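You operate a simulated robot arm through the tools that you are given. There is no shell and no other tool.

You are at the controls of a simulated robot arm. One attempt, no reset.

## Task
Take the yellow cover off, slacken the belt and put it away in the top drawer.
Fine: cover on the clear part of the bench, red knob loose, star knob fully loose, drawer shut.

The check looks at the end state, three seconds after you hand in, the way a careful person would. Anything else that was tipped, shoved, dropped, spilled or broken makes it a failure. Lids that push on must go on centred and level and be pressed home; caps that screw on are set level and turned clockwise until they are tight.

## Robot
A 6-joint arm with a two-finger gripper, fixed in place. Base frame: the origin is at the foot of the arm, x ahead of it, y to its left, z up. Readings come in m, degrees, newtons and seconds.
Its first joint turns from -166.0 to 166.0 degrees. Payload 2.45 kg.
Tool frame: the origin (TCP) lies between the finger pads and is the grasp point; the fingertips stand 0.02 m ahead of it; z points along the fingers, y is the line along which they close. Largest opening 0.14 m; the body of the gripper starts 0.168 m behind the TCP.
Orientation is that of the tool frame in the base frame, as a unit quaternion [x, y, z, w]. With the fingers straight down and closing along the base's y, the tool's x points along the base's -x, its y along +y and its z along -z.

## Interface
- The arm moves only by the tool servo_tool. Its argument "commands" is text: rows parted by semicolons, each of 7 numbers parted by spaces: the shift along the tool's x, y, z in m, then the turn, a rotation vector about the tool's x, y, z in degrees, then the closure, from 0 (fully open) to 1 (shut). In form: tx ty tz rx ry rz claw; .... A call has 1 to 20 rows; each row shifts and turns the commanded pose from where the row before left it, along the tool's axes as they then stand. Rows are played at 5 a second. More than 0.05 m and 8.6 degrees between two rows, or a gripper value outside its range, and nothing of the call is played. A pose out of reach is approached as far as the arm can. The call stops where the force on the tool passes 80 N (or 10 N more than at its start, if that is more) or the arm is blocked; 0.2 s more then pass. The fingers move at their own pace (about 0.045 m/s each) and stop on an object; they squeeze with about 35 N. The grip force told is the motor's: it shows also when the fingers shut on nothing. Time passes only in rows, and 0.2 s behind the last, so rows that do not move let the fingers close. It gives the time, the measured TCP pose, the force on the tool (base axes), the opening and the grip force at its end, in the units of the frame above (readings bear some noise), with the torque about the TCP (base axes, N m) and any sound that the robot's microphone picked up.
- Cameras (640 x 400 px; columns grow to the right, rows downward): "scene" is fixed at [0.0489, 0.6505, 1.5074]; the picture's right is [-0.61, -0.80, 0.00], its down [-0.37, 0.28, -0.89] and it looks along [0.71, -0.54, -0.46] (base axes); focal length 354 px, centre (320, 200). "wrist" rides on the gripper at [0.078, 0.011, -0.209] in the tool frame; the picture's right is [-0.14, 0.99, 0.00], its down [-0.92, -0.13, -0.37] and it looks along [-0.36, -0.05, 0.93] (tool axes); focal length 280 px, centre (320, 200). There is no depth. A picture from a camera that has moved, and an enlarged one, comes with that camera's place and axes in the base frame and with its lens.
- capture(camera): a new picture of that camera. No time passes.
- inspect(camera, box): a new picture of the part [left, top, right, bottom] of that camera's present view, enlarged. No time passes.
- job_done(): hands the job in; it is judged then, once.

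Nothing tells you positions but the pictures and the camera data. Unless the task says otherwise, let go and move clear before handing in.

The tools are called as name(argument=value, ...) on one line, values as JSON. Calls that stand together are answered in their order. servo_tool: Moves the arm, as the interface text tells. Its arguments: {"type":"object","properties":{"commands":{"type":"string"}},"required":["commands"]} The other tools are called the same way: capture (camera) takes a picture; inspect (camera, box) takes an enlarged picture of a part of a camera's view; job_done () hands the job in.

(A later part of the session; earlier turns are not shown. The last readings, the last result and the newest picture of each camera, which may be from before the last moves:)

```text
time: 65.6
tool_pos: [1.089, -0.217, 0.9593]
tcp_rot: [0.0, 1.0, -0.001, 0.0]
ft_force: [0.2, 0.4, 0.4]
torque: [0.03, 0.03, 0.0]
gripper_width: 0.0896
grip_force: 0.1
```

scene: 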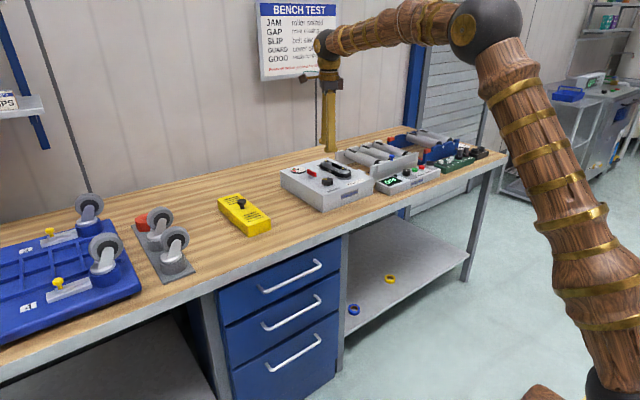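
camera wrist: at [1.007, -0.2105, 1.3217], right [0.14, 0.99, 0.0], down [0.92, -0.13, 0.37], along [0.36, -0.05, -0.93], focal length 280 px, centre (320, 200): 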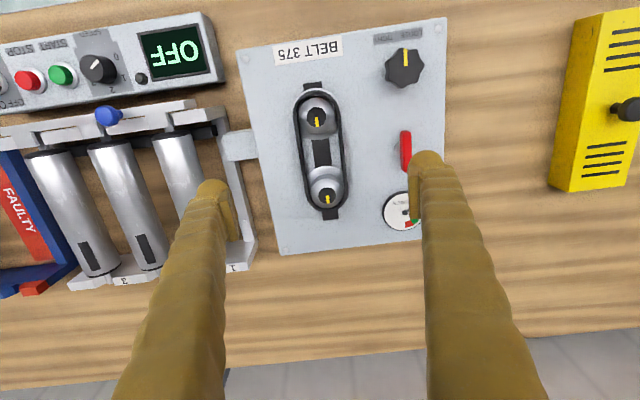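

servo_tool(commands="0 0 0 0 0 0 0.5; 0 0 0 0 0 0 0.6; 0 0 0 0 0 0 0.65; 0 0 0 0 0 0 0.65; 0 0 0 0 0 0 0.65")

inspect(camera="wrist", box=[220, 80, 420, 240])

inspect(camera="scene", box=[300, 145, 370, 195])

```text
time: 66.8
tool_pos: [1.0891, -0.2195, 0.9598]
tcp_rot: [0.0, 1.0, 0.0, 0.0]
ft_force: [1.4, -3.2, 3.2]
torque: [-0.05, 0.01, -0.01]
gripper_width: 0.0584
grip_force: 35.1
```

```text
2.50 times, centred on (320, 160) of wrist
camera zoom: at [1.0094, -0.2072, 1.1673], right [0.14, 0.99, 0.0], down [0.92, -0.13, 0.37], along [0.37, -0.05, -0.93], focal length 701 px, centre (320, 300)
```

zoom: 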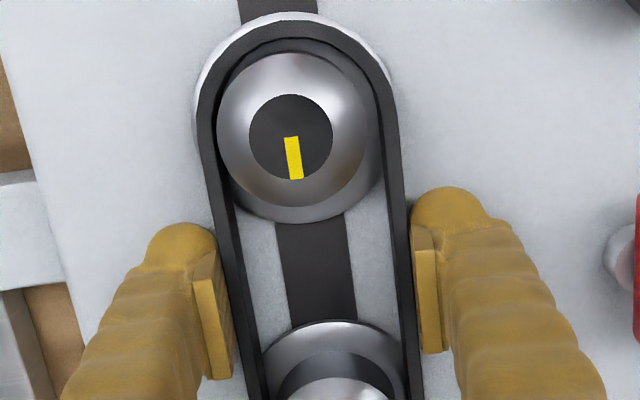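

```text
8.00 times, centred on (335, 170) of scene
camera zoom: at [0.0489, 0.6505, 1.5074], right [-0.61, -0.8, 0.0], down [-0.37, 0.28, -0.89], along [0.71, -0.54, -0.46], focal length 2835 px, centre (200, 440)
```

zoom: 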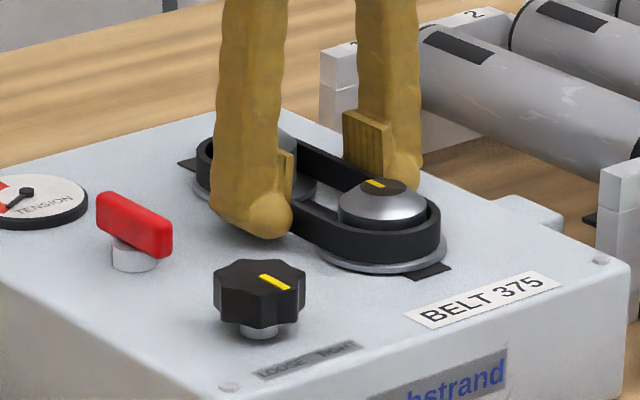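

The belt grips well at 58 mm, but the drawer must be open first. I'll release the belt, rise and go open the top drawer.

servo_tool(commands="0 0 0 0 0 0 0.5; 0 0 0 0 0 0 0.36; 0 0 0 0 0 0 0.36; 0 0 -0.02 0 0 0 0.36; 0 0 -0.04 0 0 0 0.36; 0 0 -0.04 0 0 0 0.36; 0 0 -0.05 0 0 0 0.36; 0.04 0.02 -0.02 0 0 0 0.36; 0.04 0.03 0 0 0 0 0.36; 0.04 0.03 0 0 0 0 0.36; 0.03 0.04 0 0 0 0 0.36; 0.03 0.04 0 0 0 0 0.36; 0.03 0.04 0 0 0 0 0.36; 0.03 0.04 0 0 0 0 0.36; 0.03 0.04 0 0 0 0 0.36; 0.03 0.04 0 0 0 0 0.36; 0.03 0.04 0 0 0 0 0.36; 0.03 0.03 0 0 0 0 0.36; 0 0 0 0 0 0 0.36")

capture(camera="wrist")

capture(camera="scene")

```text
time: 70.8
tool_pos: [0.7266, 0.1702, 1.128]
tcp_rot: [0.0, 1.0, 0.001, 0.0]
ft_force: [-0.6, -0.6, -0.9]
torque: [0.02, -0.03, -0.01]
gripper_width: 0.0899
grip_force: 0.0
```

```text
taken
camera wrist: at [0.6474, 0.1818, 1.3366], right [0.14, 0.99, 0.0], down [0.92, -0.13, 0.37], along [0.37, -0.05, -0.93], focal length 280 px, centre (320, 200)
```

wrist: 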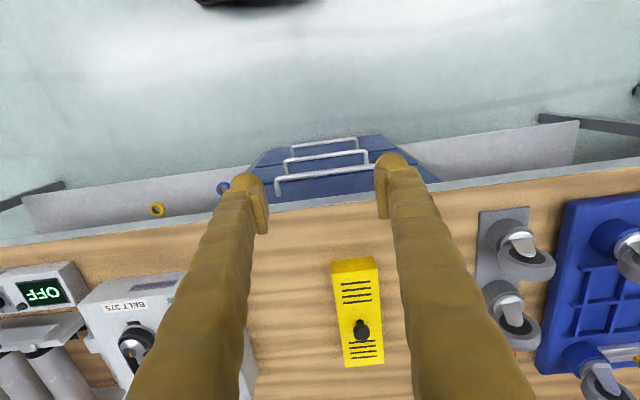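

```text
taken
```

scene: 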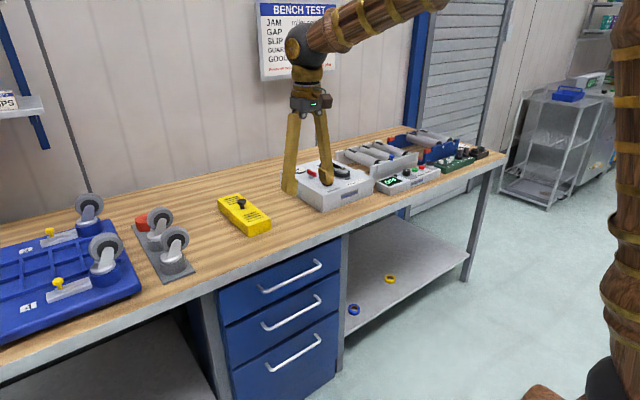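

inspect(camera="wrist", box=[220, 120, 440, 230])

inspect(camera="scene", box=[210, 225, 350, 325])

```text
2.91 times, centred on (330, 175) of wrist
camera zoom: at [0.6474, 0.1818, 1.3366], right [0.14, 0.99, 0.0], down [0.92, -0.13, 0.37], along [0.37, -0.05, -0.93], focal length 816 px, centre (291, 273)
```

zoom: 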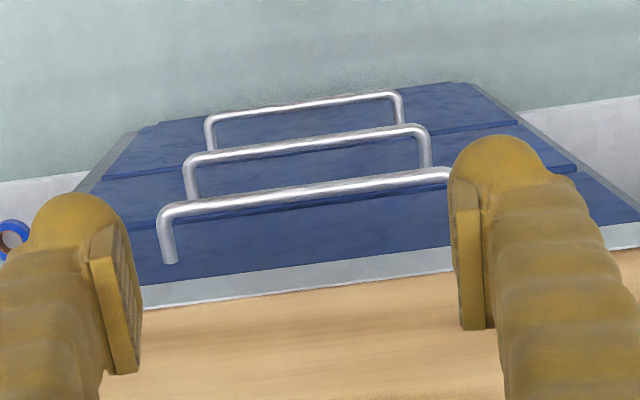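

```text
4.00 times, centred on (280, 275) of scene
camera zoom: at [0.0489, 0.6505, 1.5074], right [-0.61, -0.8, 0.0], down [-0.37, 0.28, -0.89], along [0.71, -0.54, -0.46], focal length 1417 px, centre (480, -100)
```

zoom: 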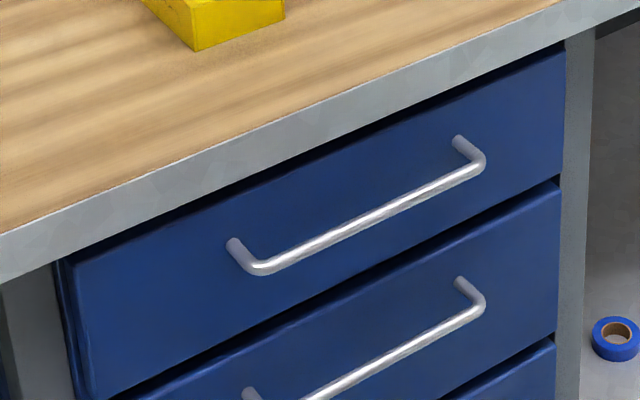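

The top drawer handle bar is about x=0.811, z=0.764, y 0.067 to 0.283, with roughly 35 mm stand-off. I'll turn the gripper so the fingers close in the vertical x–z plane, then tilt it forward to grip the bar from the front.

servo_tool(commands="0.02 0.005 0 0 0 8.2 0.6; 0 0 0 0 0 8.2 0.6; 0 0 0 0 0 8.2 0.6; 0 0 0 0 0 8.2 0.6; 0 0 0 0 0 8.2 0.6; 0 0 0 0 0 8.2 0.6; 0 0 0 0 0 8.2 0.6; 0 0 0 0 0 8.2 0.6; 0 0 0 0 0 8.2 0.6; 0 0 0 0 0 8.2 0.6; 0 0 0 0 0 8 0.6; 0 0 0 -8 0 0 0.6; 0 0 0 -8 0 0 0.6; 0 0 0 -8 0 0 0.6; 0 0 0 -8 0 0 0.6; 0 0 0 0 0 0 0.6")

capture(camera="scene")

capture(camera="wrist")

```text
time: 74.2
tool_pos: [0.7086, 0.1767, 1.1288]
tcp_rot: [0.679, 0.68, 0.196, 0.195]
ft_force: [-0.5, 0.4, 0.6]
torque: [-0.01, 0.0, 0.0]
gripper_width: 0.0563
grip_force: 0.0
```

```text
taken
```

scene: 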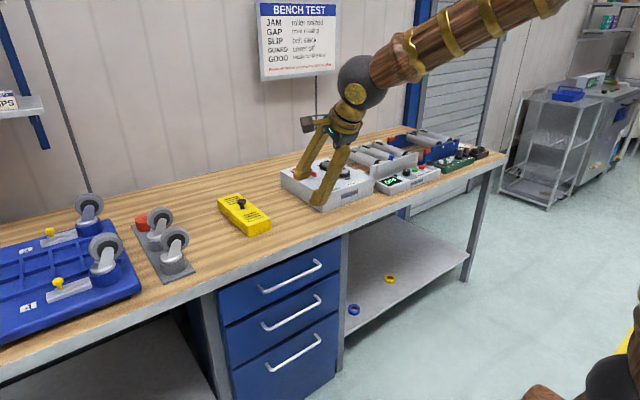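

```text
taken
camera wrist: at [0.6061, 0.2557, 1.3107], right [0.84, -0.14, 0.53], down [-0.3, -0.92, 0.24], along [0.45, -0.36, -0.81], focal length 280 px, centre (320, 200)
```

wrist: 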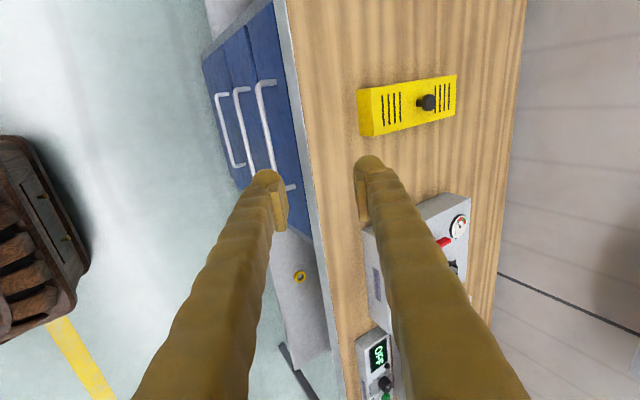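

servo_tool(commands="0 -0.0343 0.021 0 0 0 0.6; 0 -0.0343 0.021 0 0 0 0.6; 0 -0.0343 0.021 0 0 0 0.6; 0 -0.0343 0.021 0 0 0 0.6; 0 -0.0343 0.021 0 0 0 0.6; 0 0 0 -8 0 0 0.6; 0 0 0 -8 0 0 0.6; 0 0 0 -8 0 0 0.6; 0 0 0 -8 0 0 0.6; 0 0 0 0 0 0 0.6")

capture(camera="scene")

capture(camera="wrist")

```text
time: 76.4
tool_pos: [0.6248, 0.1731, 0.9726]
tcp_rot: [0.673, 0.677, 0.211, 0.21]
ft_force: [0.3, 0.0, -0.4]
torque: [-0.01, -0.01, -0.02]
gripper_width: 0.056
grip_force: 0.0
out of reach, approached as far as the arm can: row 6, 7, 8, 9
```

```text
taken
```

scene: 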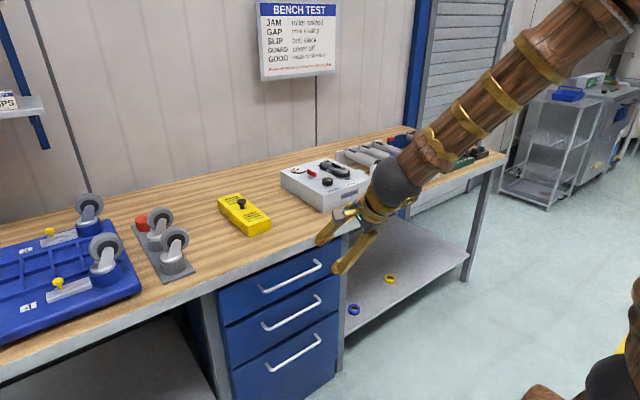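

```text
taken
camera wrist: at [0.5117, 0.2509, 1.1481], right [0.81, -0.13, 0.56], down [-0.31, -0.92, 0.23], along [0.49, -0.36, -0.79], focal length 280 px, centre (320, 200)
```

wrist: 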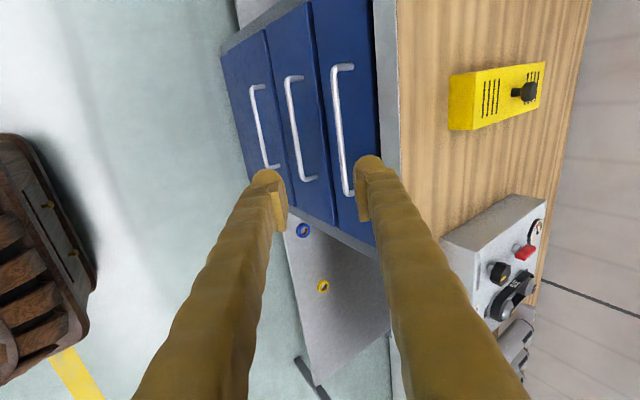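

servo_tool(commands="0 0 0 0 0 0 0.6; 0 0 0 0 0 0 0.6")

```text
time: 77.0
tool_pos: [0.6238, 0.1736, 0.9706]
tcp_rot: [0.673, 0.677, 0.212, 0.209]
ft_force: [-0.4, 0.4, -0.8]
torque: [-0.04, -0.01, -0.02]
gripper_width: 0.0562
grip_force: 0.1
```

servo_tool(commands="0 0.0111 0.035 0 0 0 0.6; 0 0.0111 0.035 0 0 0 0.6; 0 0.0111 0.035 0 0 0 0.6; 0 0.0111 0.035 0 0 0 0.6; 0 0 0 -5 0 0 0.6; 0 0 0 -5 0 0 0.6; 0 0 0 0 0 0 0.6")

capture(camera="scene")

capture(camera="wrist")

```text
time: 78.6
tool_pos: [0.7529, 0.1666, 0.9239]
tcp_rot: [0.674, 0.679, 0.207, 0.206]
ft_force: [0.4, -0.1, -0.1]
torque: [0.03, 0.01, 0.0]
gripper_width: 0.056
grip_force: 0.2
out of reach, approached as far as the arm can: row 1, 2, 3, 4, 5, 6
```

```text
taken
```

scene: 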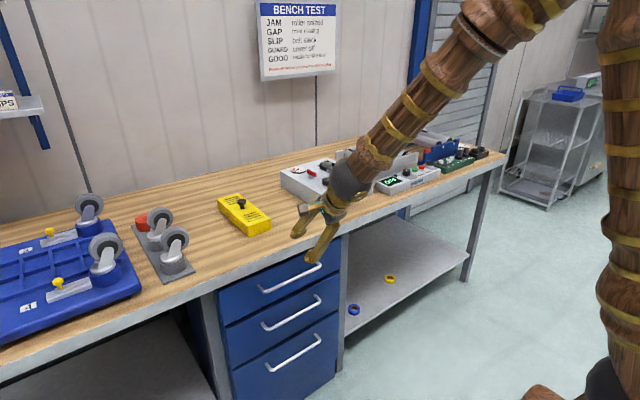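

```text
taken
camera wrist: at [0.6438, 0.2443, 1.1018], right [0.82, -0.13, 0.55], down [-0.3, -0.92, 0.23], along [0.48, -0.36, -0.8], focal length 280 px, centre (320, 200)
```

wrist: 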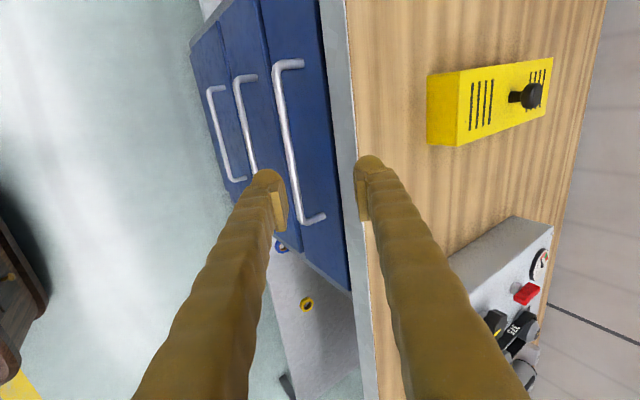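

The arm couldn't follow the steep tilt, so the commanded tilt ran ahead of it. I'll bring the commanded tilt back in steps and see where it becomes reachable.

servo_tool(commands="0 0 0 8 0 0 0.6; 0 0 0 8 0 0 0.6; 0 0 0 8 0 0 0.6; 0 0 0 6 0 0 0.6; 0 0 0 4 0 0 0.6; 0 0 0 0 0 0 0.6; 0 0 0 4 0 0 0.6; 0 0 0 0 0 0 0.6; 0 0 0 3 0 0 0.6; 0 0 0 0 0 0 0.6")

```text
time: 80.8
tool_pos: [0.7551, 0.1616, 0.9252]
tcp_rot: [0.708, 0.705, -0.026, -0.016]
ft_force: [-0.3, -0.2, -0.3]
torque: [-0.01, -0.01, -0.02]
gripper_width: 0.0556
grip_force: 0.0
out of reach, approached as far as the arm can: row 1
```

The tilt is limited by the wrist, so I'll use a near-vertical approach with one finger going behind the bar. First I'll straighten the tool and measure the handle gap closely from above.

servo_tool(commands="0 0 0 -3.4 0.8 -0.2 0.6; 0.01 0.015 -0.01 0 0 0 0.3; 0 0 0 0 0 0 0; 0 0 0 0 0 0 0; 0 0 0 0 0 0 0")

capture(camera="wrist")

inspect(camera="wrist", box=[260, 20, 400, 290])

capture(camera="scene")

```text
time: 82.0
tool_pos: [0.7715, 0.1715, 0.9352]
tcp_rot: [0.707, 0.707, 0.0, 0.0]
ft_force: [0.0, 1.0, -0.5]
torque: [-0.03, 0.01, 0.02]
gripper_width: 0.1402
grip_force: 0.1
```

```text
taken
camera wrist: at [0.7801, 0.25, 1.1433], right [0.99, -0.14, 0.0], down [-0.13, -0.92, 0.37], along [-0.05, -0.36, -0.93], focal length 280 px, centre (320, 200)
```

wrist: 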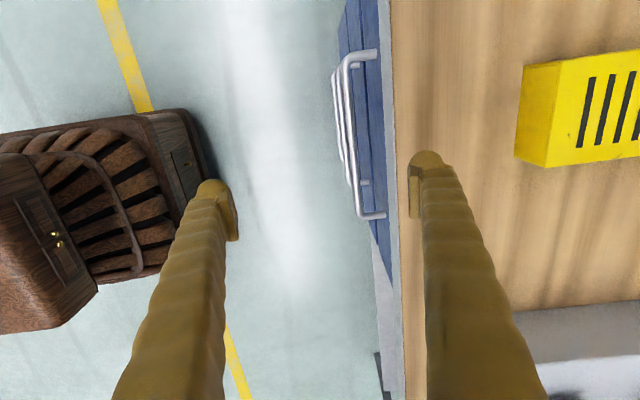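

```text
1.48 times, centred on (330, 155) of wrist
camera zoom: at [0.7801, 0.25, 1.1433], right [0.99, -0.14, 0.0], down [-0.13, -0.92, 0.37], along [-0.05, -0.36, -0.93], focal length 415 px, centre (305, 267)
```

zoom: 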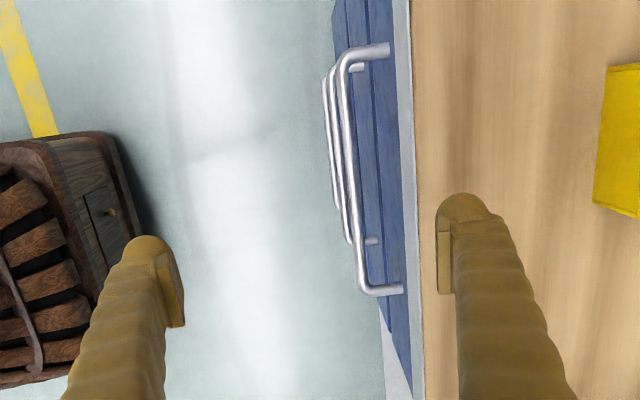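

```text
taken
```

scene: 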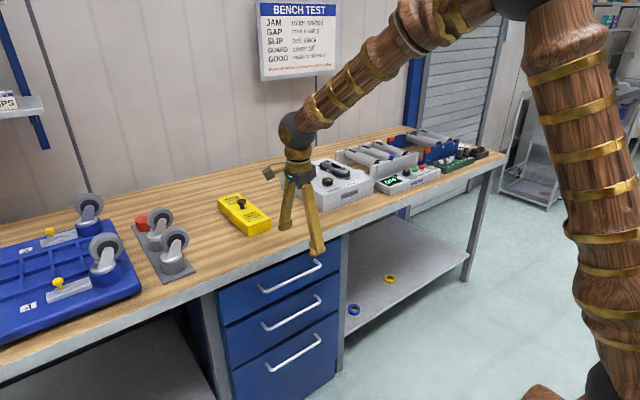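

inspect(camera="wrist", box=[330, 180, 410, 230])

inspect(camera="wrist", box=[325, 100, 405, 150])

inspect(camera="wrist", box=[325, 35, 405, 85])

```text
8.00 times, centred on (370, 205) of wrist
camera zoom: at [0.7801, 0.25, 1.1433], right [0.99, -0.14, 0.0], down [-0.13, -0.92, 0.37], along [-0.05, -0.36, -0.93], focal length 2243 px, centre (-80, 160)
```

zoom: 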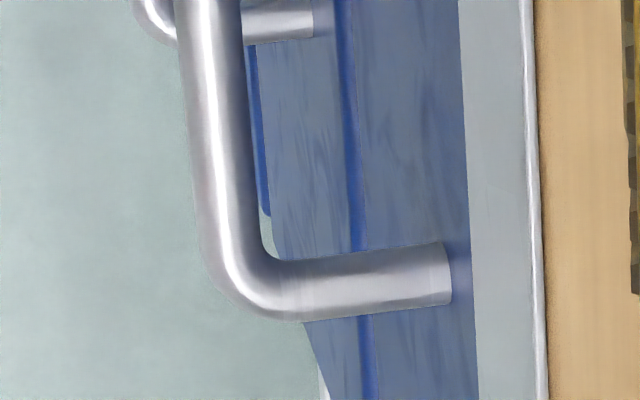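

```text
8.00 times, centred on (365, 125) of wrist
camera zoom: at [0.7801, 0.25, 1.1433], right [0.99, -0.14, 0.0], down [-0.13, -0.92, 0.37], along [-0.05, -0.36, -0.93], focal length 2243 px, centre (-40, 800)
```

zoom: 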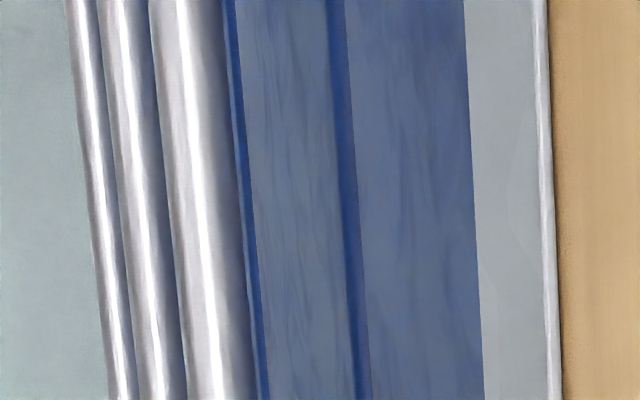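

```text
8.00 times, centred on (365, 60) of wrist
camera zoom: at [0.7801, 0.25, 1.1433], right [0.99, -0.14, 0.0], down [-0.13, -0.92, 0.37], along [-0.05, -0.36, -0.93], focal length 2243 px, centre (-40, 1320)
```

zoom: 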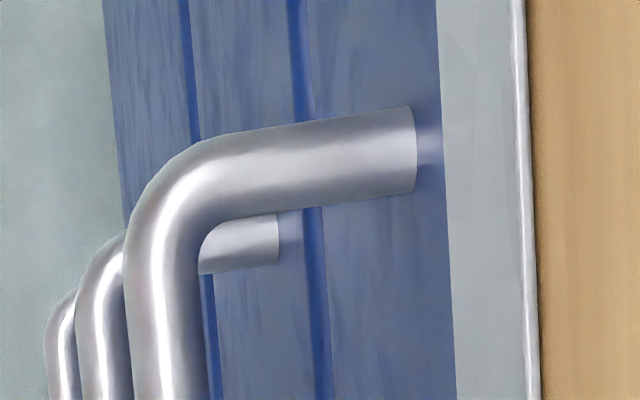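

Refined: bar centre is x≈0.8145, z≈0.764, radius 6 mm, with the drawer face at x≈0.853 and the bench trim at x≈0.8465. I'll lean the tool 10° and narrow the fingers to 34 mm, so the rear finger clears the trim and fits behind the bar.

servo_tool(commands="0 0 0 -5 0 0 0.757; 0 0 0 -5 0 0 0.757; 0 0 0 0 0 0 0.757; 0 0 0 0 0 0 0.757; 0 0 0 0 0 0 0.757; 0 0 0 0 0 0 0.757; 0 0 0 0 0 0 0.757")

```text
time: 83.6
tool_pos: [0.7705, 0.1709, 0.9356]
tcp_rot: [0.705, 0.704, 0.062, 0.061]
ft_force: [0.5, 0.0, -0.5]
torque: [-0.03, -0.03, -0.02]
gripper_width: 0.0341
grip_force: 0.0
```

servo_tool(commands="0.003 0.005 0.02 0 0 0 0.757; 0 0 0.04 0 0 0 0.757; 0 0 0.04 0 0 0 0.757; 0 0 0 0 0 0 0.757; 0 0 0 0 0 0 0.757")

capture(camera="wrist")

inspect(camera="wrist", box=[250, 100, 410, 220])

inspect(camera="scene", box=[230, 200, 350, 290])

```text
time: 84.8
tool_pos: [0.7932, 0.1745, 0.8355]
tcp_rot: [0.705, 0.704, 0.061, 0.062]
ft_force: [-0.4, -0.3, -1.1]
torque: [-0.02, 0.0, 0.03]
gripper_width: 0.034
grip_force: 0.1
```

```text
taken
camera wrist: at [0.765, 0.2534, 1.0435], right [0.98, -0.14, 0.17], down [-0.19, -0.92, 0.34], along [0.11, -0.36, -0.92], focal length 280 px, centre (320, 200)
```

wrist: 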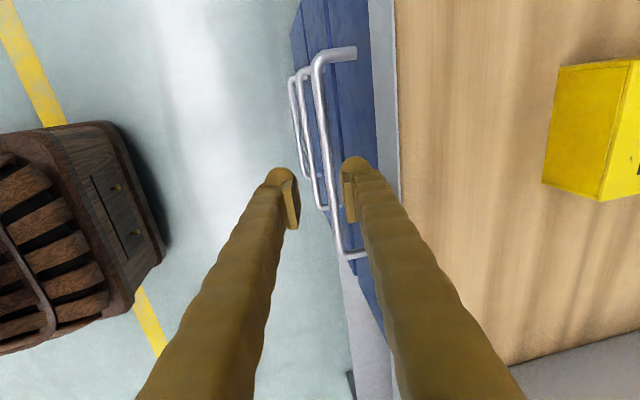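

```text
3.33 times, centred on (330, 160) of wrist
camera zoom: at [0.765, 0.2534, 1.0435], right [0.98, -0.14, 0.17], down [-0.19, -0.92, 0.34], along [0.11, -0.36, -0.92], focal length 935 px, centre (287, 333)
```

zoom: 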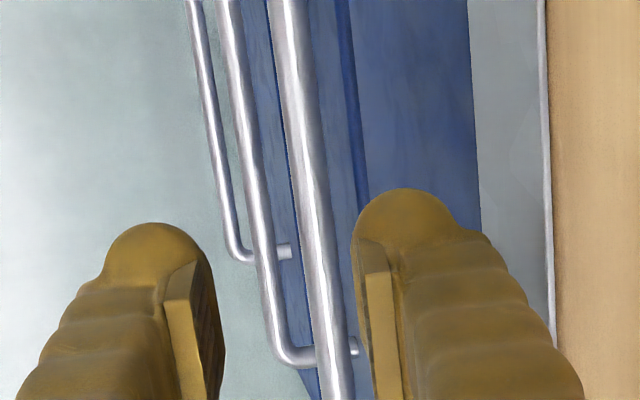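

```text
4.44 times, centred on (290, 245) of scene
camera zoom: at [0.0489, 0.6505, 1.5074], right [-0.61, -0.8, 0.0], down [-0.37, 0.28, -0.89], along [0.71, -0.54, -0.46], focal length 1575 px, centre (453, 0)
```

zoom: 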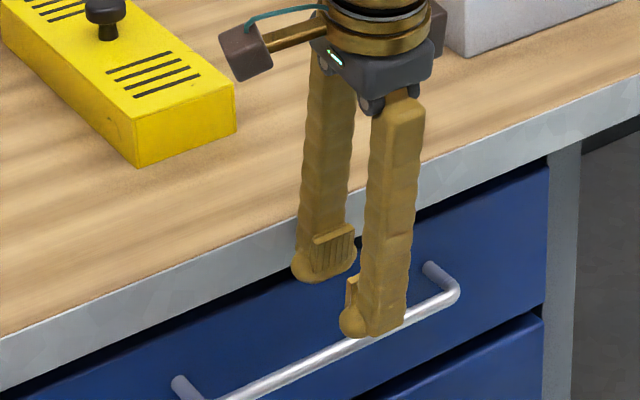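

servo_tool(commands="0 0 0.02 0 0 0 0.757; 0 0 0.015 0 0 0 0.757; 0 0 0.01 0 0 0 0.757; 0 0 0 0 0 0 0.757")

inspect(camera="wrist", box=[250, 100, 410, 220])

inspect(camera="scene", box=[230, 210, 350, 300])

```text
time: 85.8
tool_pos: [0.8001, 0.1755, 0.7912]
tcp_rot: [0.704, 0.705, 0.061, 0.062]
ft_force: [0.3, -1.0, 0.4]
torque: [-0.04, 0.01, -0.02]
gripper_width: 0.034
grip_force: 0.1
```

```text
3.33 times, centred on (330, 160) of wrist
camera zoom: at [0.7739, 0.2546, 0.9986], right [0.98, -0.14, 0.17], down [-0.19, -0.92, 0.34], along [0.11, -0.36, -0.92], focal length 935 px, centre (287, 333)
```

zoom: 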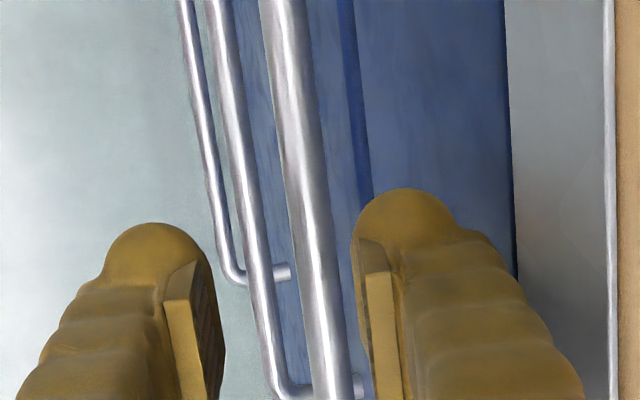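

```text
4.44 times, centred on (290, 255) of scene
camera zoom: at [0.0489, 0.6505, 1.5074], right [-0.61, -0.8, 0.0], down [-0.37, 0.28, -0.89], along [0.71, -0.54, -0.46], focal length 1575 px, centre (453, -44)
```

zoom: 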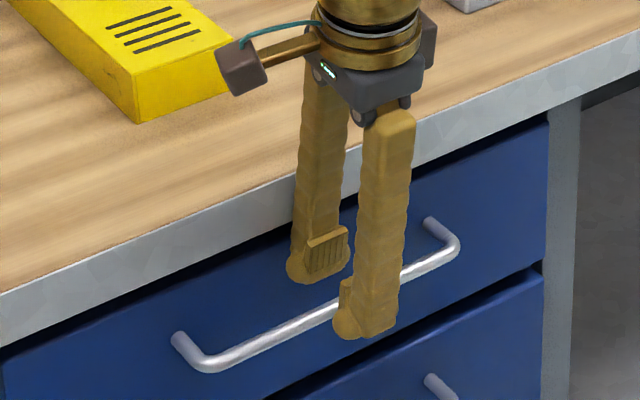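

servo_tool(commands="0 0.001 0.01 0 0 0 0.757; 0 0 0.006 0 0 0 0.757; 0 0 0.005 0 0 0 0.757; 0 0 0 0 0 0 0.757")

inspect(camera="wrist", box=[250, 100, 410, 220])

inspect(camera="scene", box=[250, 230, 330, 290])

```text
time: 86.8
tool_pos: [0.8053, 0.1751, 0.7711]
tcp_rot: [0.705, 0.704, 0.062, 0.061]
ft_force: [0.1, -0.1, -1.1]
torque: [0.01, -0.03, 0.0]
gripper_width: 0.0342
grip_force: 0.0
```

```text
3.33 times, centred on (330, 160) of wrist
camera zoom: at [0.778, 0.2536, 0.978], right [0.98, -0.14, 0.17], down [-0.19, -0.92, 0.34], along [0.11, -0.36, -0.92], focal length 935 px, centre (287, 333)
```

zoom: 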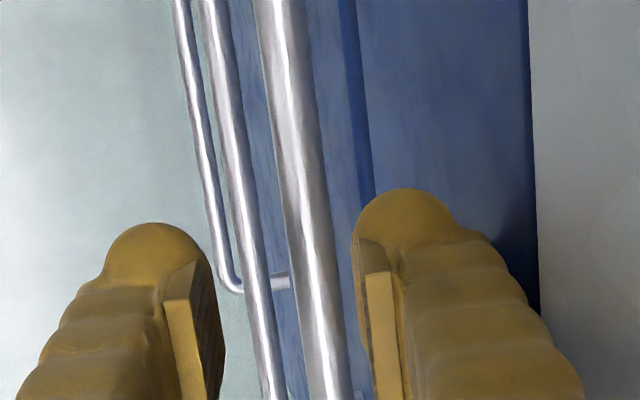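

```text
6.67 times, centred on (290, 260) of scene
camera zoom: at [0.0489, 0.6505, 1.5074], right [-0.61, -0.8, 0.0], down [-0.37, 0.28, -0.89], along [0.71, -0.54, -0.46], focal length 2362 px, centre (520, -200)
```

zoom: 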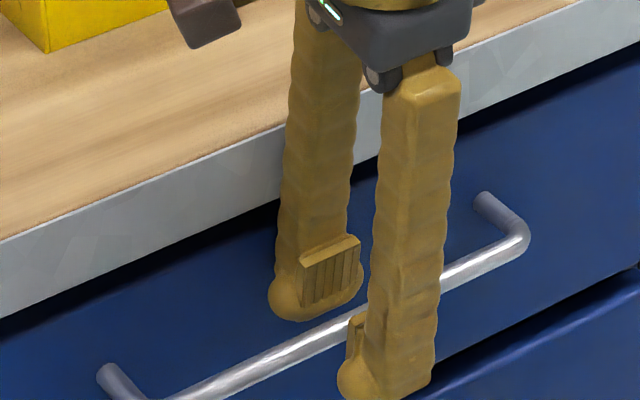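

servo_tool(commands="0 0.003 0.001 0 0 0 0.8; 0 0.003 0.001 0 0 0 0.85; 0 0.002 0 0 0 0 0.92; 0 0 0 0 0 0 1; 0 0 0 0 0 0 1")

inspect(camera="wrist", box=[250, 100, 410, 220])

```text
time: 88.0
tool_pos: [0.8139, 0.1749, 0.7699]
tcp_rot: [0.705, 0.704, 0.061, 0.061]
ft_force: [0.4, 1.1, 0.0]
torque: [-0.14, 0.01, 0.78]
gripper_width: 0.0081
grip_force: 36.4
```

```text
3.33 times, centred on (330, 160) of wrist
camera zoom: at [0.7869, 0.2536, 0.9777], right [0.98, -0.14, 0.17], down [-0.19, -0.92, 0.34], along [0.11, -0.36, -0.92], focal length 935 px, centre (287, 333)
```

zoom: 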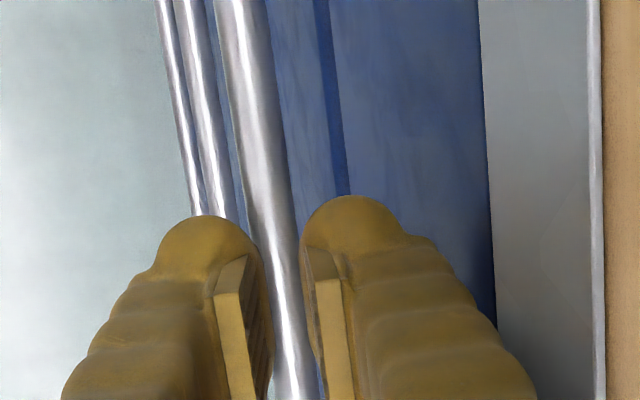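

The bar is gripped. I'll pull the drawer out gently and watch the force.

servo_tool(commands="0 -0.00985 -0.00174 0 0 0 1; 0 -0.00985 -0.00174 0 0 0 1; 0 -0.00985 -0.00174 0 0 0 1; 0 0 0 0 0 0 1")

capture(camera="scene")

```text
time: 89.0
tool_pos: [0.7842, 0.1751, 0.773]
tcp_rot: [0.705, 0.704, 0.062, 0.062]
ft_force: [-0.5, 4.2, 16.7]
torque: [-0.04, -0.03, 0.77]
gripper_width: 0.0076
grip_force: 36.2
```

```text
taken
```

scene: 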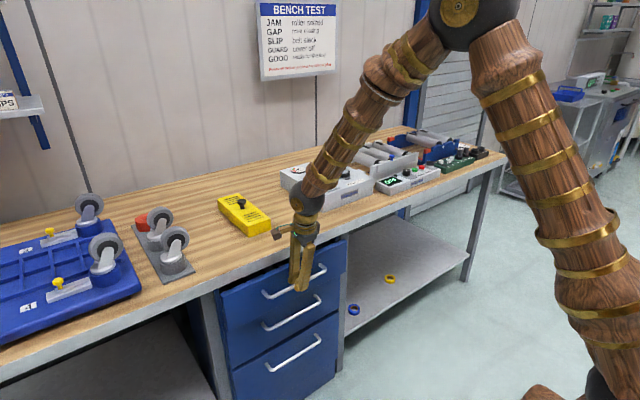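

servo_tool(commands="0 -0.0197 -0.0045 1 0 0 1; 0 -0.01975 -0.0031 1 0 0 1; 0 -0.0198 -0.0028 1 0 0 1; 0 -0.01985 -0.0024 1 0 0 1; 0 0 0 0 0 0 1")

capture(camera="scene")

inspect(camera="wrist", box=[250, 100, 410, 220])

```text
time: 90.2
tool_pos: [0.7025, 0.1752, 0.7724]
tcp_rot: [0.706, 0.706, 0.036, 0.037]
ft_force: [-2.8, 7.4, 16.2]
torque: [-0.1, -0.01, 0.82]
gripper_width: 0.0075
grip_force: 35.1
```

```text
taken
```

scene: 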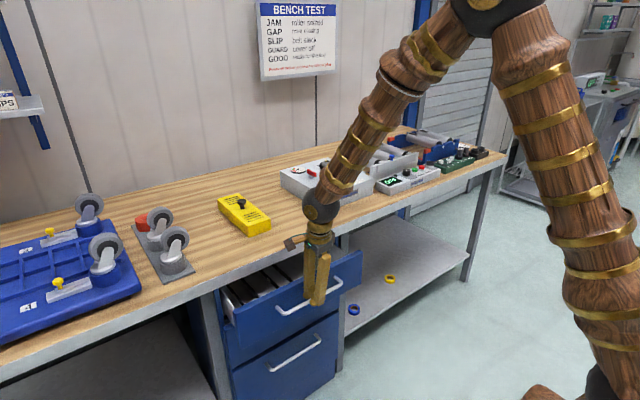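

```text
3.33 times, centred on (330, 160) of wrist
camera zoom: at [0.6901, 0.2535, 0.9801], right [0.99, -0.14, 0.1], down [-0.17, -0.92, 0.35], along [0.05, -0.36, -0.93], focal length 935 px, centre (287, 333)
```

zoom: 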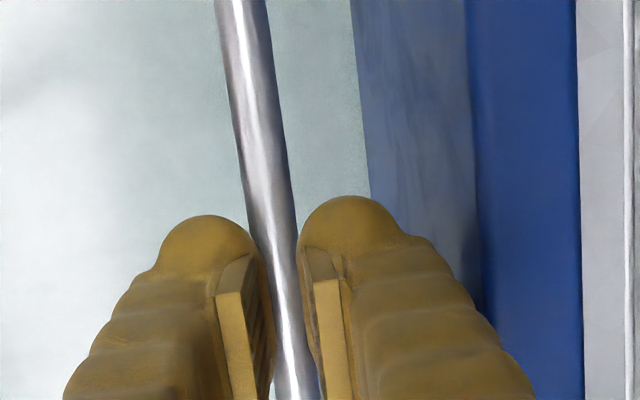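

servo_tool(commands="0 -0.0199 -0.0021 1 0 0 1; 0 -0.01992 -0.0017 1 0 0 1; 0 -0.01995 -0.0014 1 0 0 1; 0 -0.01997 -0.001 1 0 0 1; 0 -0.02 -0.0007 1 0 0 1; 0 -0.02 -0.0003 1 0 0 1; 0 0 0 0 0 0 1")

capture(camera="scene")

capture(camera="wrist")

```text
time: 91.8
tool_pos: [0.5826, 0.1746, 0.7743]
tcp_rot: [0.708, 0.707, 0.0, -0.001]
ft_force: [-1.4, -13.4, 49.9]
torque: [-0.35, -0.03, 0.81]
gripper_width: 0.0062
grip_force: 34.0
```

```text
taken
```

scene: 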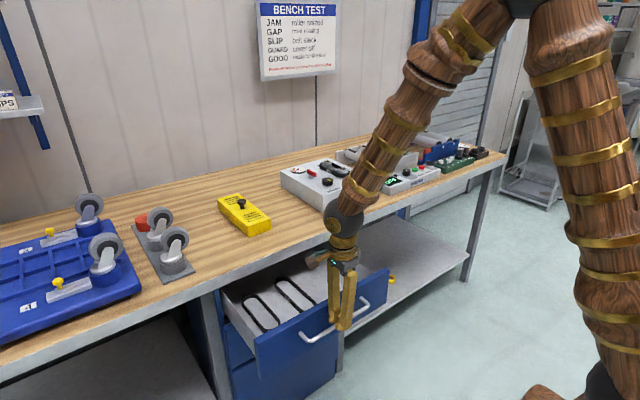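

```text
taken
camera wrist: at [0.5925, 0.2531, 0.9819], right [0.99, -0.14, 0.0], down [-0.13, -0.92, 0.37], along [-0.05, -0.36, -0.93], focal length 280 px, centre (320, 200)
```

wrist: 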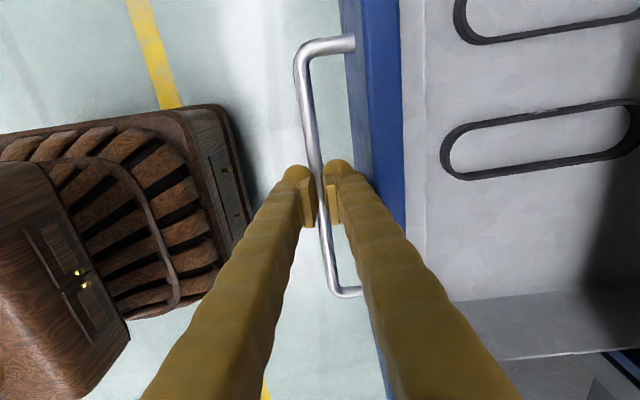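

The drawer is open about 0.23 m, and two spare belts already lie in its left part. I'll release the handle carefully, keeping clear of the drawer front, and rise.

servo_tool(commands="0 0 -0.002 0 0 0 1; 0 -0.001 0 0 0 0 0.9; 0 -0.002 0 0 0 0 0.83; 0 0 0 0 0 0 0.814; 0 0 0 0 0 0 0.814")

inspect(camera="wrist", box=[250, 100, 410, 220])

```text
time: 93.0
tool_pos: [0.5783, 0.1752, 0.7758]
tcp_rot: [0.707, 0.707, 0.0, 0.0]
ft_force: [0.2, 0.1, 0.9]
torque: [-0.01, 0.0, -0.01]
gripper_width: 0.026
grip_force: 0.0
```

```text
3.33 times, centred on (330, 160) of wrist
camera zoom: at [0.5896, 0.2538, 0.9831], right [0.99, -0.14, 0.0], down [-0.13, -0.92, 0.37], along [-0.05, -0.36, -0.93], focal length 935 px, centre (287, 333)
```

zoom: 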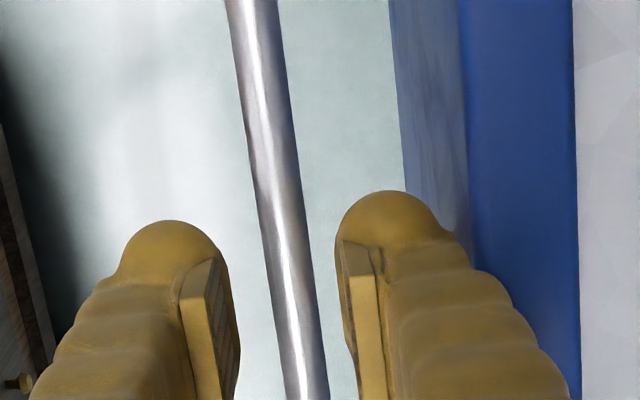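

Handle released with zero force. I'll rise clear vertically and then look into the drawer.

servo_tool(commands="0 0 -0.02 0 0 0 0.814; 0 0 -0.03 0 0 0 0.814; 0 0 -0.04 0 0 0 0.814; 0 0 -0.04 0 0 0 0.814; 0 0 -0.05 0 0 0 0.814; 0 0 -0.05 0 0 0 0.814; 0 0 -0.05 0 0 0 0.814; 0 0 -0.05 0 0 0 0.814; 0 0 0 0 0 0 0.814")

capture(camera="wrist")

capture(camera="scene")

inspect(camera="scene", box=[210, 250, 400, 370])

```text
time: 95.0
tool_pos: [0.5801, 0.1736, 1.105]
tcp_rot: [0.707, 0.708, 0.0, -0.001]
ft_force: [-0.4, 0.3, 0.6]
torque: [0.02, -0.01, 0.0]
gripper_width: 0.0261
grip_force: 0.1
```

```text
taken
camera wrist: at [0.5894, 0.2522, 1.313], right [0.99, -0.14, 0.0], down [-0.13, -0.92, 0.37], along [-0.05, -0.36, -0.93], focal length 280 px, centre (320, 200)
```

wrist: 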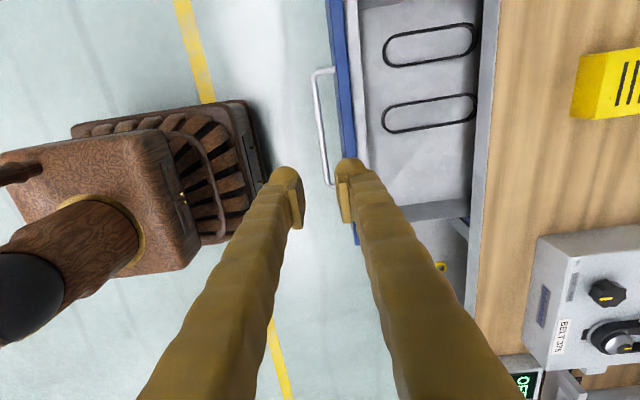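

```text
taken
```

scene: 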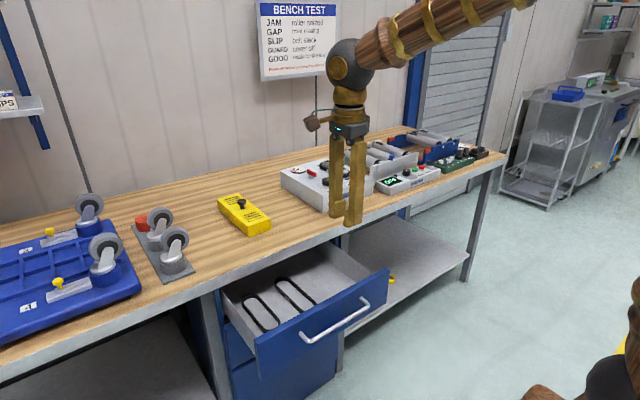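

```text
3.33 times, centred on (305, 310) of scene
camera zoom: at [0.0489, 0.6505, 1.5074], right [-0.61, -0.8, 0.0], down [-0.37, 0.28, -0.89], along [0.71, -0.54, -0.46], focal length 1181 px, centre (370, -167)
```

zoom: 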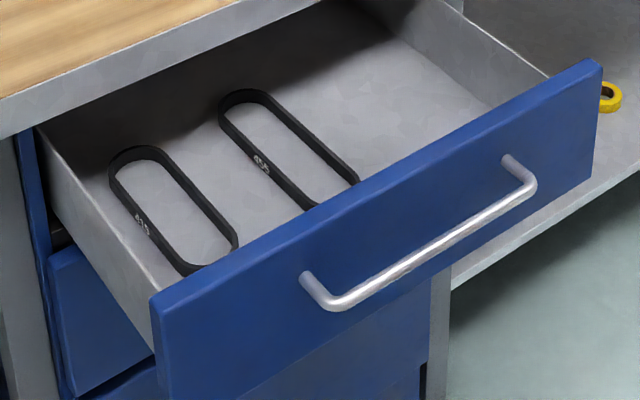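

The drawer holds two belts on its left side, leaving a free lane on the right at about y≈0.0 to 0.13. I'll rotate the gripper back and go to fetch the belt.

servo_tool(commands="0 0 0 0 0 -8.2 0.6; 0 0 0 0 0 -8.2 0.36; 0 0 0 0 0 -8.2 0.36; 0 0 0 0 0 -8.2 0.36; 0 0 0 0 0 -8.2 0.36; 0 0 0 0 0 -8.2 0.36; 0 0 0 0 0 -8.2 0.36; 0 0 0 0 0 -8.2 0.36; 0 0 0 0 0 -8.2 0.36; 0 0 0 0 0 -8.2 0.36; 0 0 0 0 0 -8 0.36; 0 0 0 0 0 0 0.36")

capture(camera="wrist")

```text
time: 97.6
tool_pos: [0.5807, 0.1754, 1.1045]
tcp_rot: [-0.001, 1.0, 0.0, -0.002]
ft_force: [-0.2, 0.2, -0.7]
torque: [0.02, 0.04, 0.02]
gripper_width: 0.0895
grip_force: 0.1
```

```text
taken
camera wrist: at [0.5015, 0.1862, 1.312], right [0.14, 0.99, 0.0], down [0.92, -0.13, 0.37], along [0.37, -0.05, -0.93], focal length 280 px, centre (320, 200)
```

wrist: 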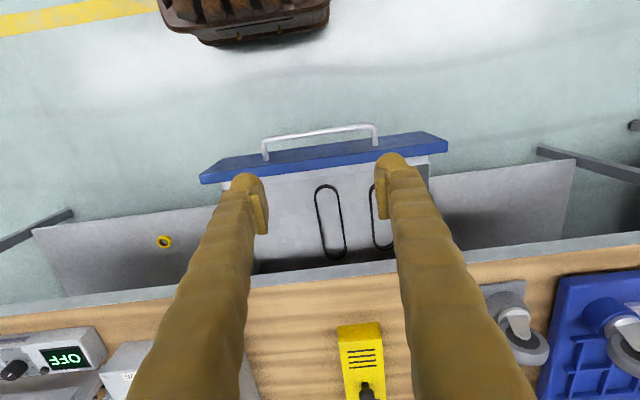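

servo_tool(commands="-0.0391 -0.0304 0 0 0 0 0.36; -0.0391 -0.0304 0 0 0 0 0.36; -0.0391 -0.0304 0 0 0 0 0.36; -0.0391 -0.0304 0 0 0 0 0.36; -0.0391 -0.0304 0 0 0 0 0.36; -0.0391 -0.0304 0 0 0 0 0.36; -0.0391 -0.0304 0 0 0 0 0.36; -0.0391 -0.0304 0 0 0 0 0.36; -0.0391 -0.0304 0 0 0 0 0.36; -0.0391 -0.0304 0 0 0 0 0.36; -0.0391 -0.0304 0 0 0 0 0.36; -0.0391 -0.0304 0 0 0 0 0.36; -0.0391 -0.0304 0 0 0 0 0.36; 0 0 0 0 0 0 0.36; 0 0 0 0 0 0 0.36")

capture(camera="wrist")

capture(camera="scene")

```text
time: 100.8
tool_pos: [1.089, -0.2201, 1.104]
tcp_rot: [0.0, 1.0, 0.0, 0.0]
ft_force: [0.7, 0.0, -0.4]
torque: [-0.01, 0.01, 0.0]
gripper_width: 0.0894
grip_force: 0.0
```

```text
taken
camera wrist: at [1.0089, -0.2087, 1.3114], right [0.14, 0.99, 0.0], down [0.92, -0.13, 0.37], along [0.36, -0.05, -0.93], focal length 280 px, centre (320, 200)
```

wrist: 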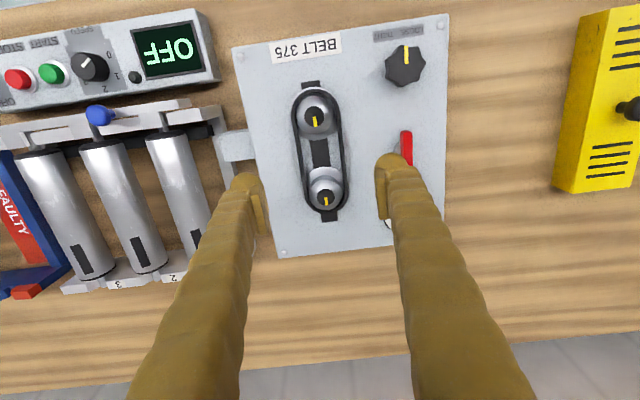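

```text
taken
```

scene: 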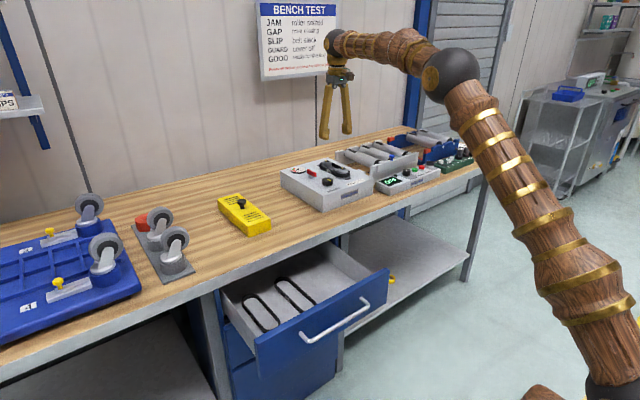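

I'm aligned over the belt again. Descending to the earlier grip height and closing on the two straight runs.

servo_tool(commands="0 0.0005 0.04 0 0 0 0.36; 0 0 0.04 0 0 0 0.36; 0 0 0.035 0 0 0 0.36; 0 0 0.02 0 0 0 0.36; 0 0 0.0085 0 0 0 0.36; 0 0 0 0 0 0 0.36; 0 0 0 0 0 0 0.5; 0 0 0 0 0 0 0.6; 0 0 0 0 0 0 0.65; 0 0 0 0 0 0 0.65; 0 0 0 0 0 0 0.65")

inspect(camera="wrist", box=[220, 80, 420, 240])

inspect(camera="scene", box=[300, 145, 370, 195])

```text
time: 103.2
tool_pos: [1.0881, -0.2207, 0.9593]
tcp_rot: [0.0, 1.0, 0.0, -0.001]
ft_force: [1.2, 1.2, 1.3]
torque: [0.04, -0.01, 0.03]
gripper_width: 0.0585
grip_force: 35.1
```

```text
2.50 times, centred on (320, 160) of wrist
camera zoom: at [1.0087, -0.2088, 1.1678], right [0.14, 0.99, 0.0], down [0.92, -0.13, 0.37], along [0.37, -0.05, -0.93], focal length 701 px, centre (320, 300)
```

zoom: 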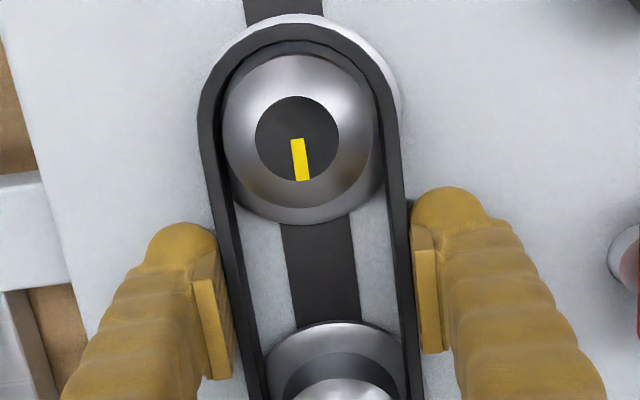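

```text
8.00 times, centred on (335, 170) of scene
camera zoom: at [0.0489, 0.6505, 1.5074], right [-0.61, -0.8, 0.0], down [-0.37, 0.28, -0.89], along [0.71, -0.54, -0.46], focal length 2835 px, centre (200, 440)
```

zoom: 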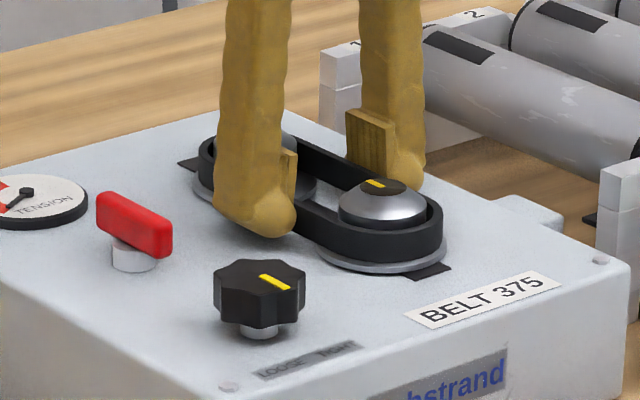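

Belt gripped at 58.5 mm and 35 N. Lifting straight up in small steps.

servo_tool(commands="0 0 -0.005 0 0 0 0.65; 0 0 -0.01 0 0 0 0.65; 0 0 -0.01 0 0 0 0.65; 0 0 0 0 0 0 0.65")

inspect(camera="scene", box=[300, 145, 370, 195])

inspect(camera="wrist", box=[220, 80, 420, 240])

```text
time: 104.2
tool_pos: [1.0882, -0.2201, 0.9853]
tcp_rot: [0.0, 1.0, -0.001, 0.0]
ft_force: [0.0, -0.5, -0.1]
torque: [-0.03, 0.03, 0.0]
gripper_width: 0.0584
grip_force: 35.0
```

```text
8.00 times, centred on (335, 170) of scene
camera zoom: at [0.0489, 0.6505, 1.5074], right [-0.61, -0.8, 0.0], down [-0.37, 0.28, -0.89], along [0.71, -0.54, -0.46], focal length 2835 px, centre (200, 440)
```

zoom: 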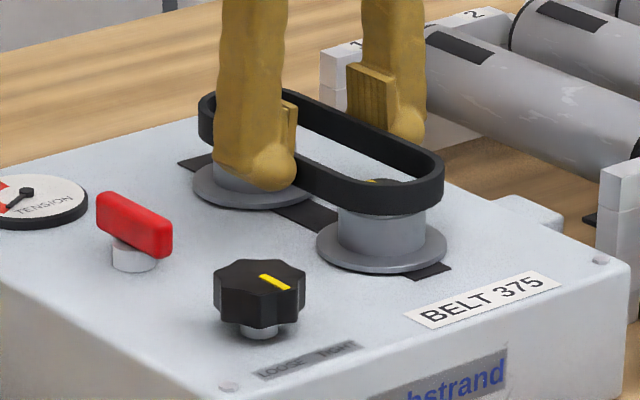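

```text
2.50 times, centred on (320, 160) of wrist
camera zoom: at [1.0088, -0.2086, 1.193], right [0.14, 0.99, 0.0], down [0.92, -0.13, 0.37], along [0.36, -0.05, -0.93], focal length 701 px, centre (320, 300)
```

zoom: 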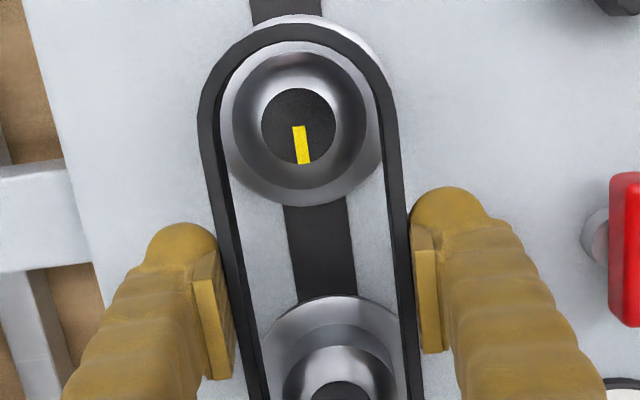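

The belt is coming off level and clear. I'll raise it further and carry it over the open drawer.

servo_tool(commands="0 0 -0.02 0 0 0 0.65; 0 0 -0.03 0 0 0 0.65; 0 0 -0.03 0 0 0 0.65; 0 0 -0.03 0 0 0 0.65; 0.0345 0.0284 0 0 0 0 0.65; 0.0345 0.0284 0 0 0 0 0.65; 0.0345 0.0284 0 0 0 0 0.65; 0.0345 0.0284 0 0 0 0 0.65; 0.0345 0.0284 0 0 0 0 0.65; 0.0345 0.0284 0 0 0 0 0.65; 0.0345 0.0284 0 0 0 0 0.65; 0.0345 0.0284 0 0 0 0 0.65; 0.0345 0.0284 0 0 0 0 0.65; 0.0345 0.0284 0 0 0 0 0.65; 0 0 0 0 0 0 0.65; 0 0 0 0 0 0 0.65")

capture(camera="wrist")

capture(camera="scene")

```text
time: 107.6
tool_pos: [0.7449, 0.0631, 1.096]
tcp_rot: [0.0, 1.0, 0.0, 0.0]
ft_force: [0.6, 0.3, -0.7]
torque: [0.01, 0.01, -0.02]
gripper_width: 0.0585
grip_force: 35.2
```

```text
taken
camera wrist: at [0.6647, 0.0758, 1.3032], right [0.14, 0.99, 0.0], down [0.92, -0.13, 0.37], along [0.36, -0.05, -0.93], focal length 280 px, centre (320, 200)
```

wrist: 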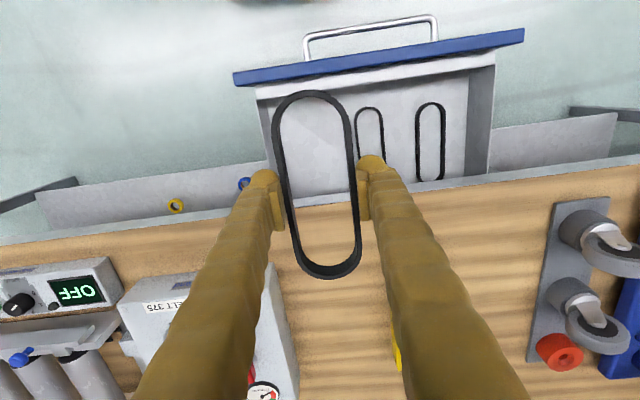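

```text
taken
```

scene: 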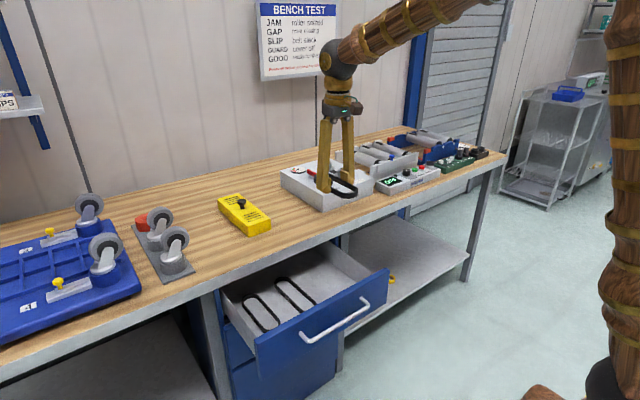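

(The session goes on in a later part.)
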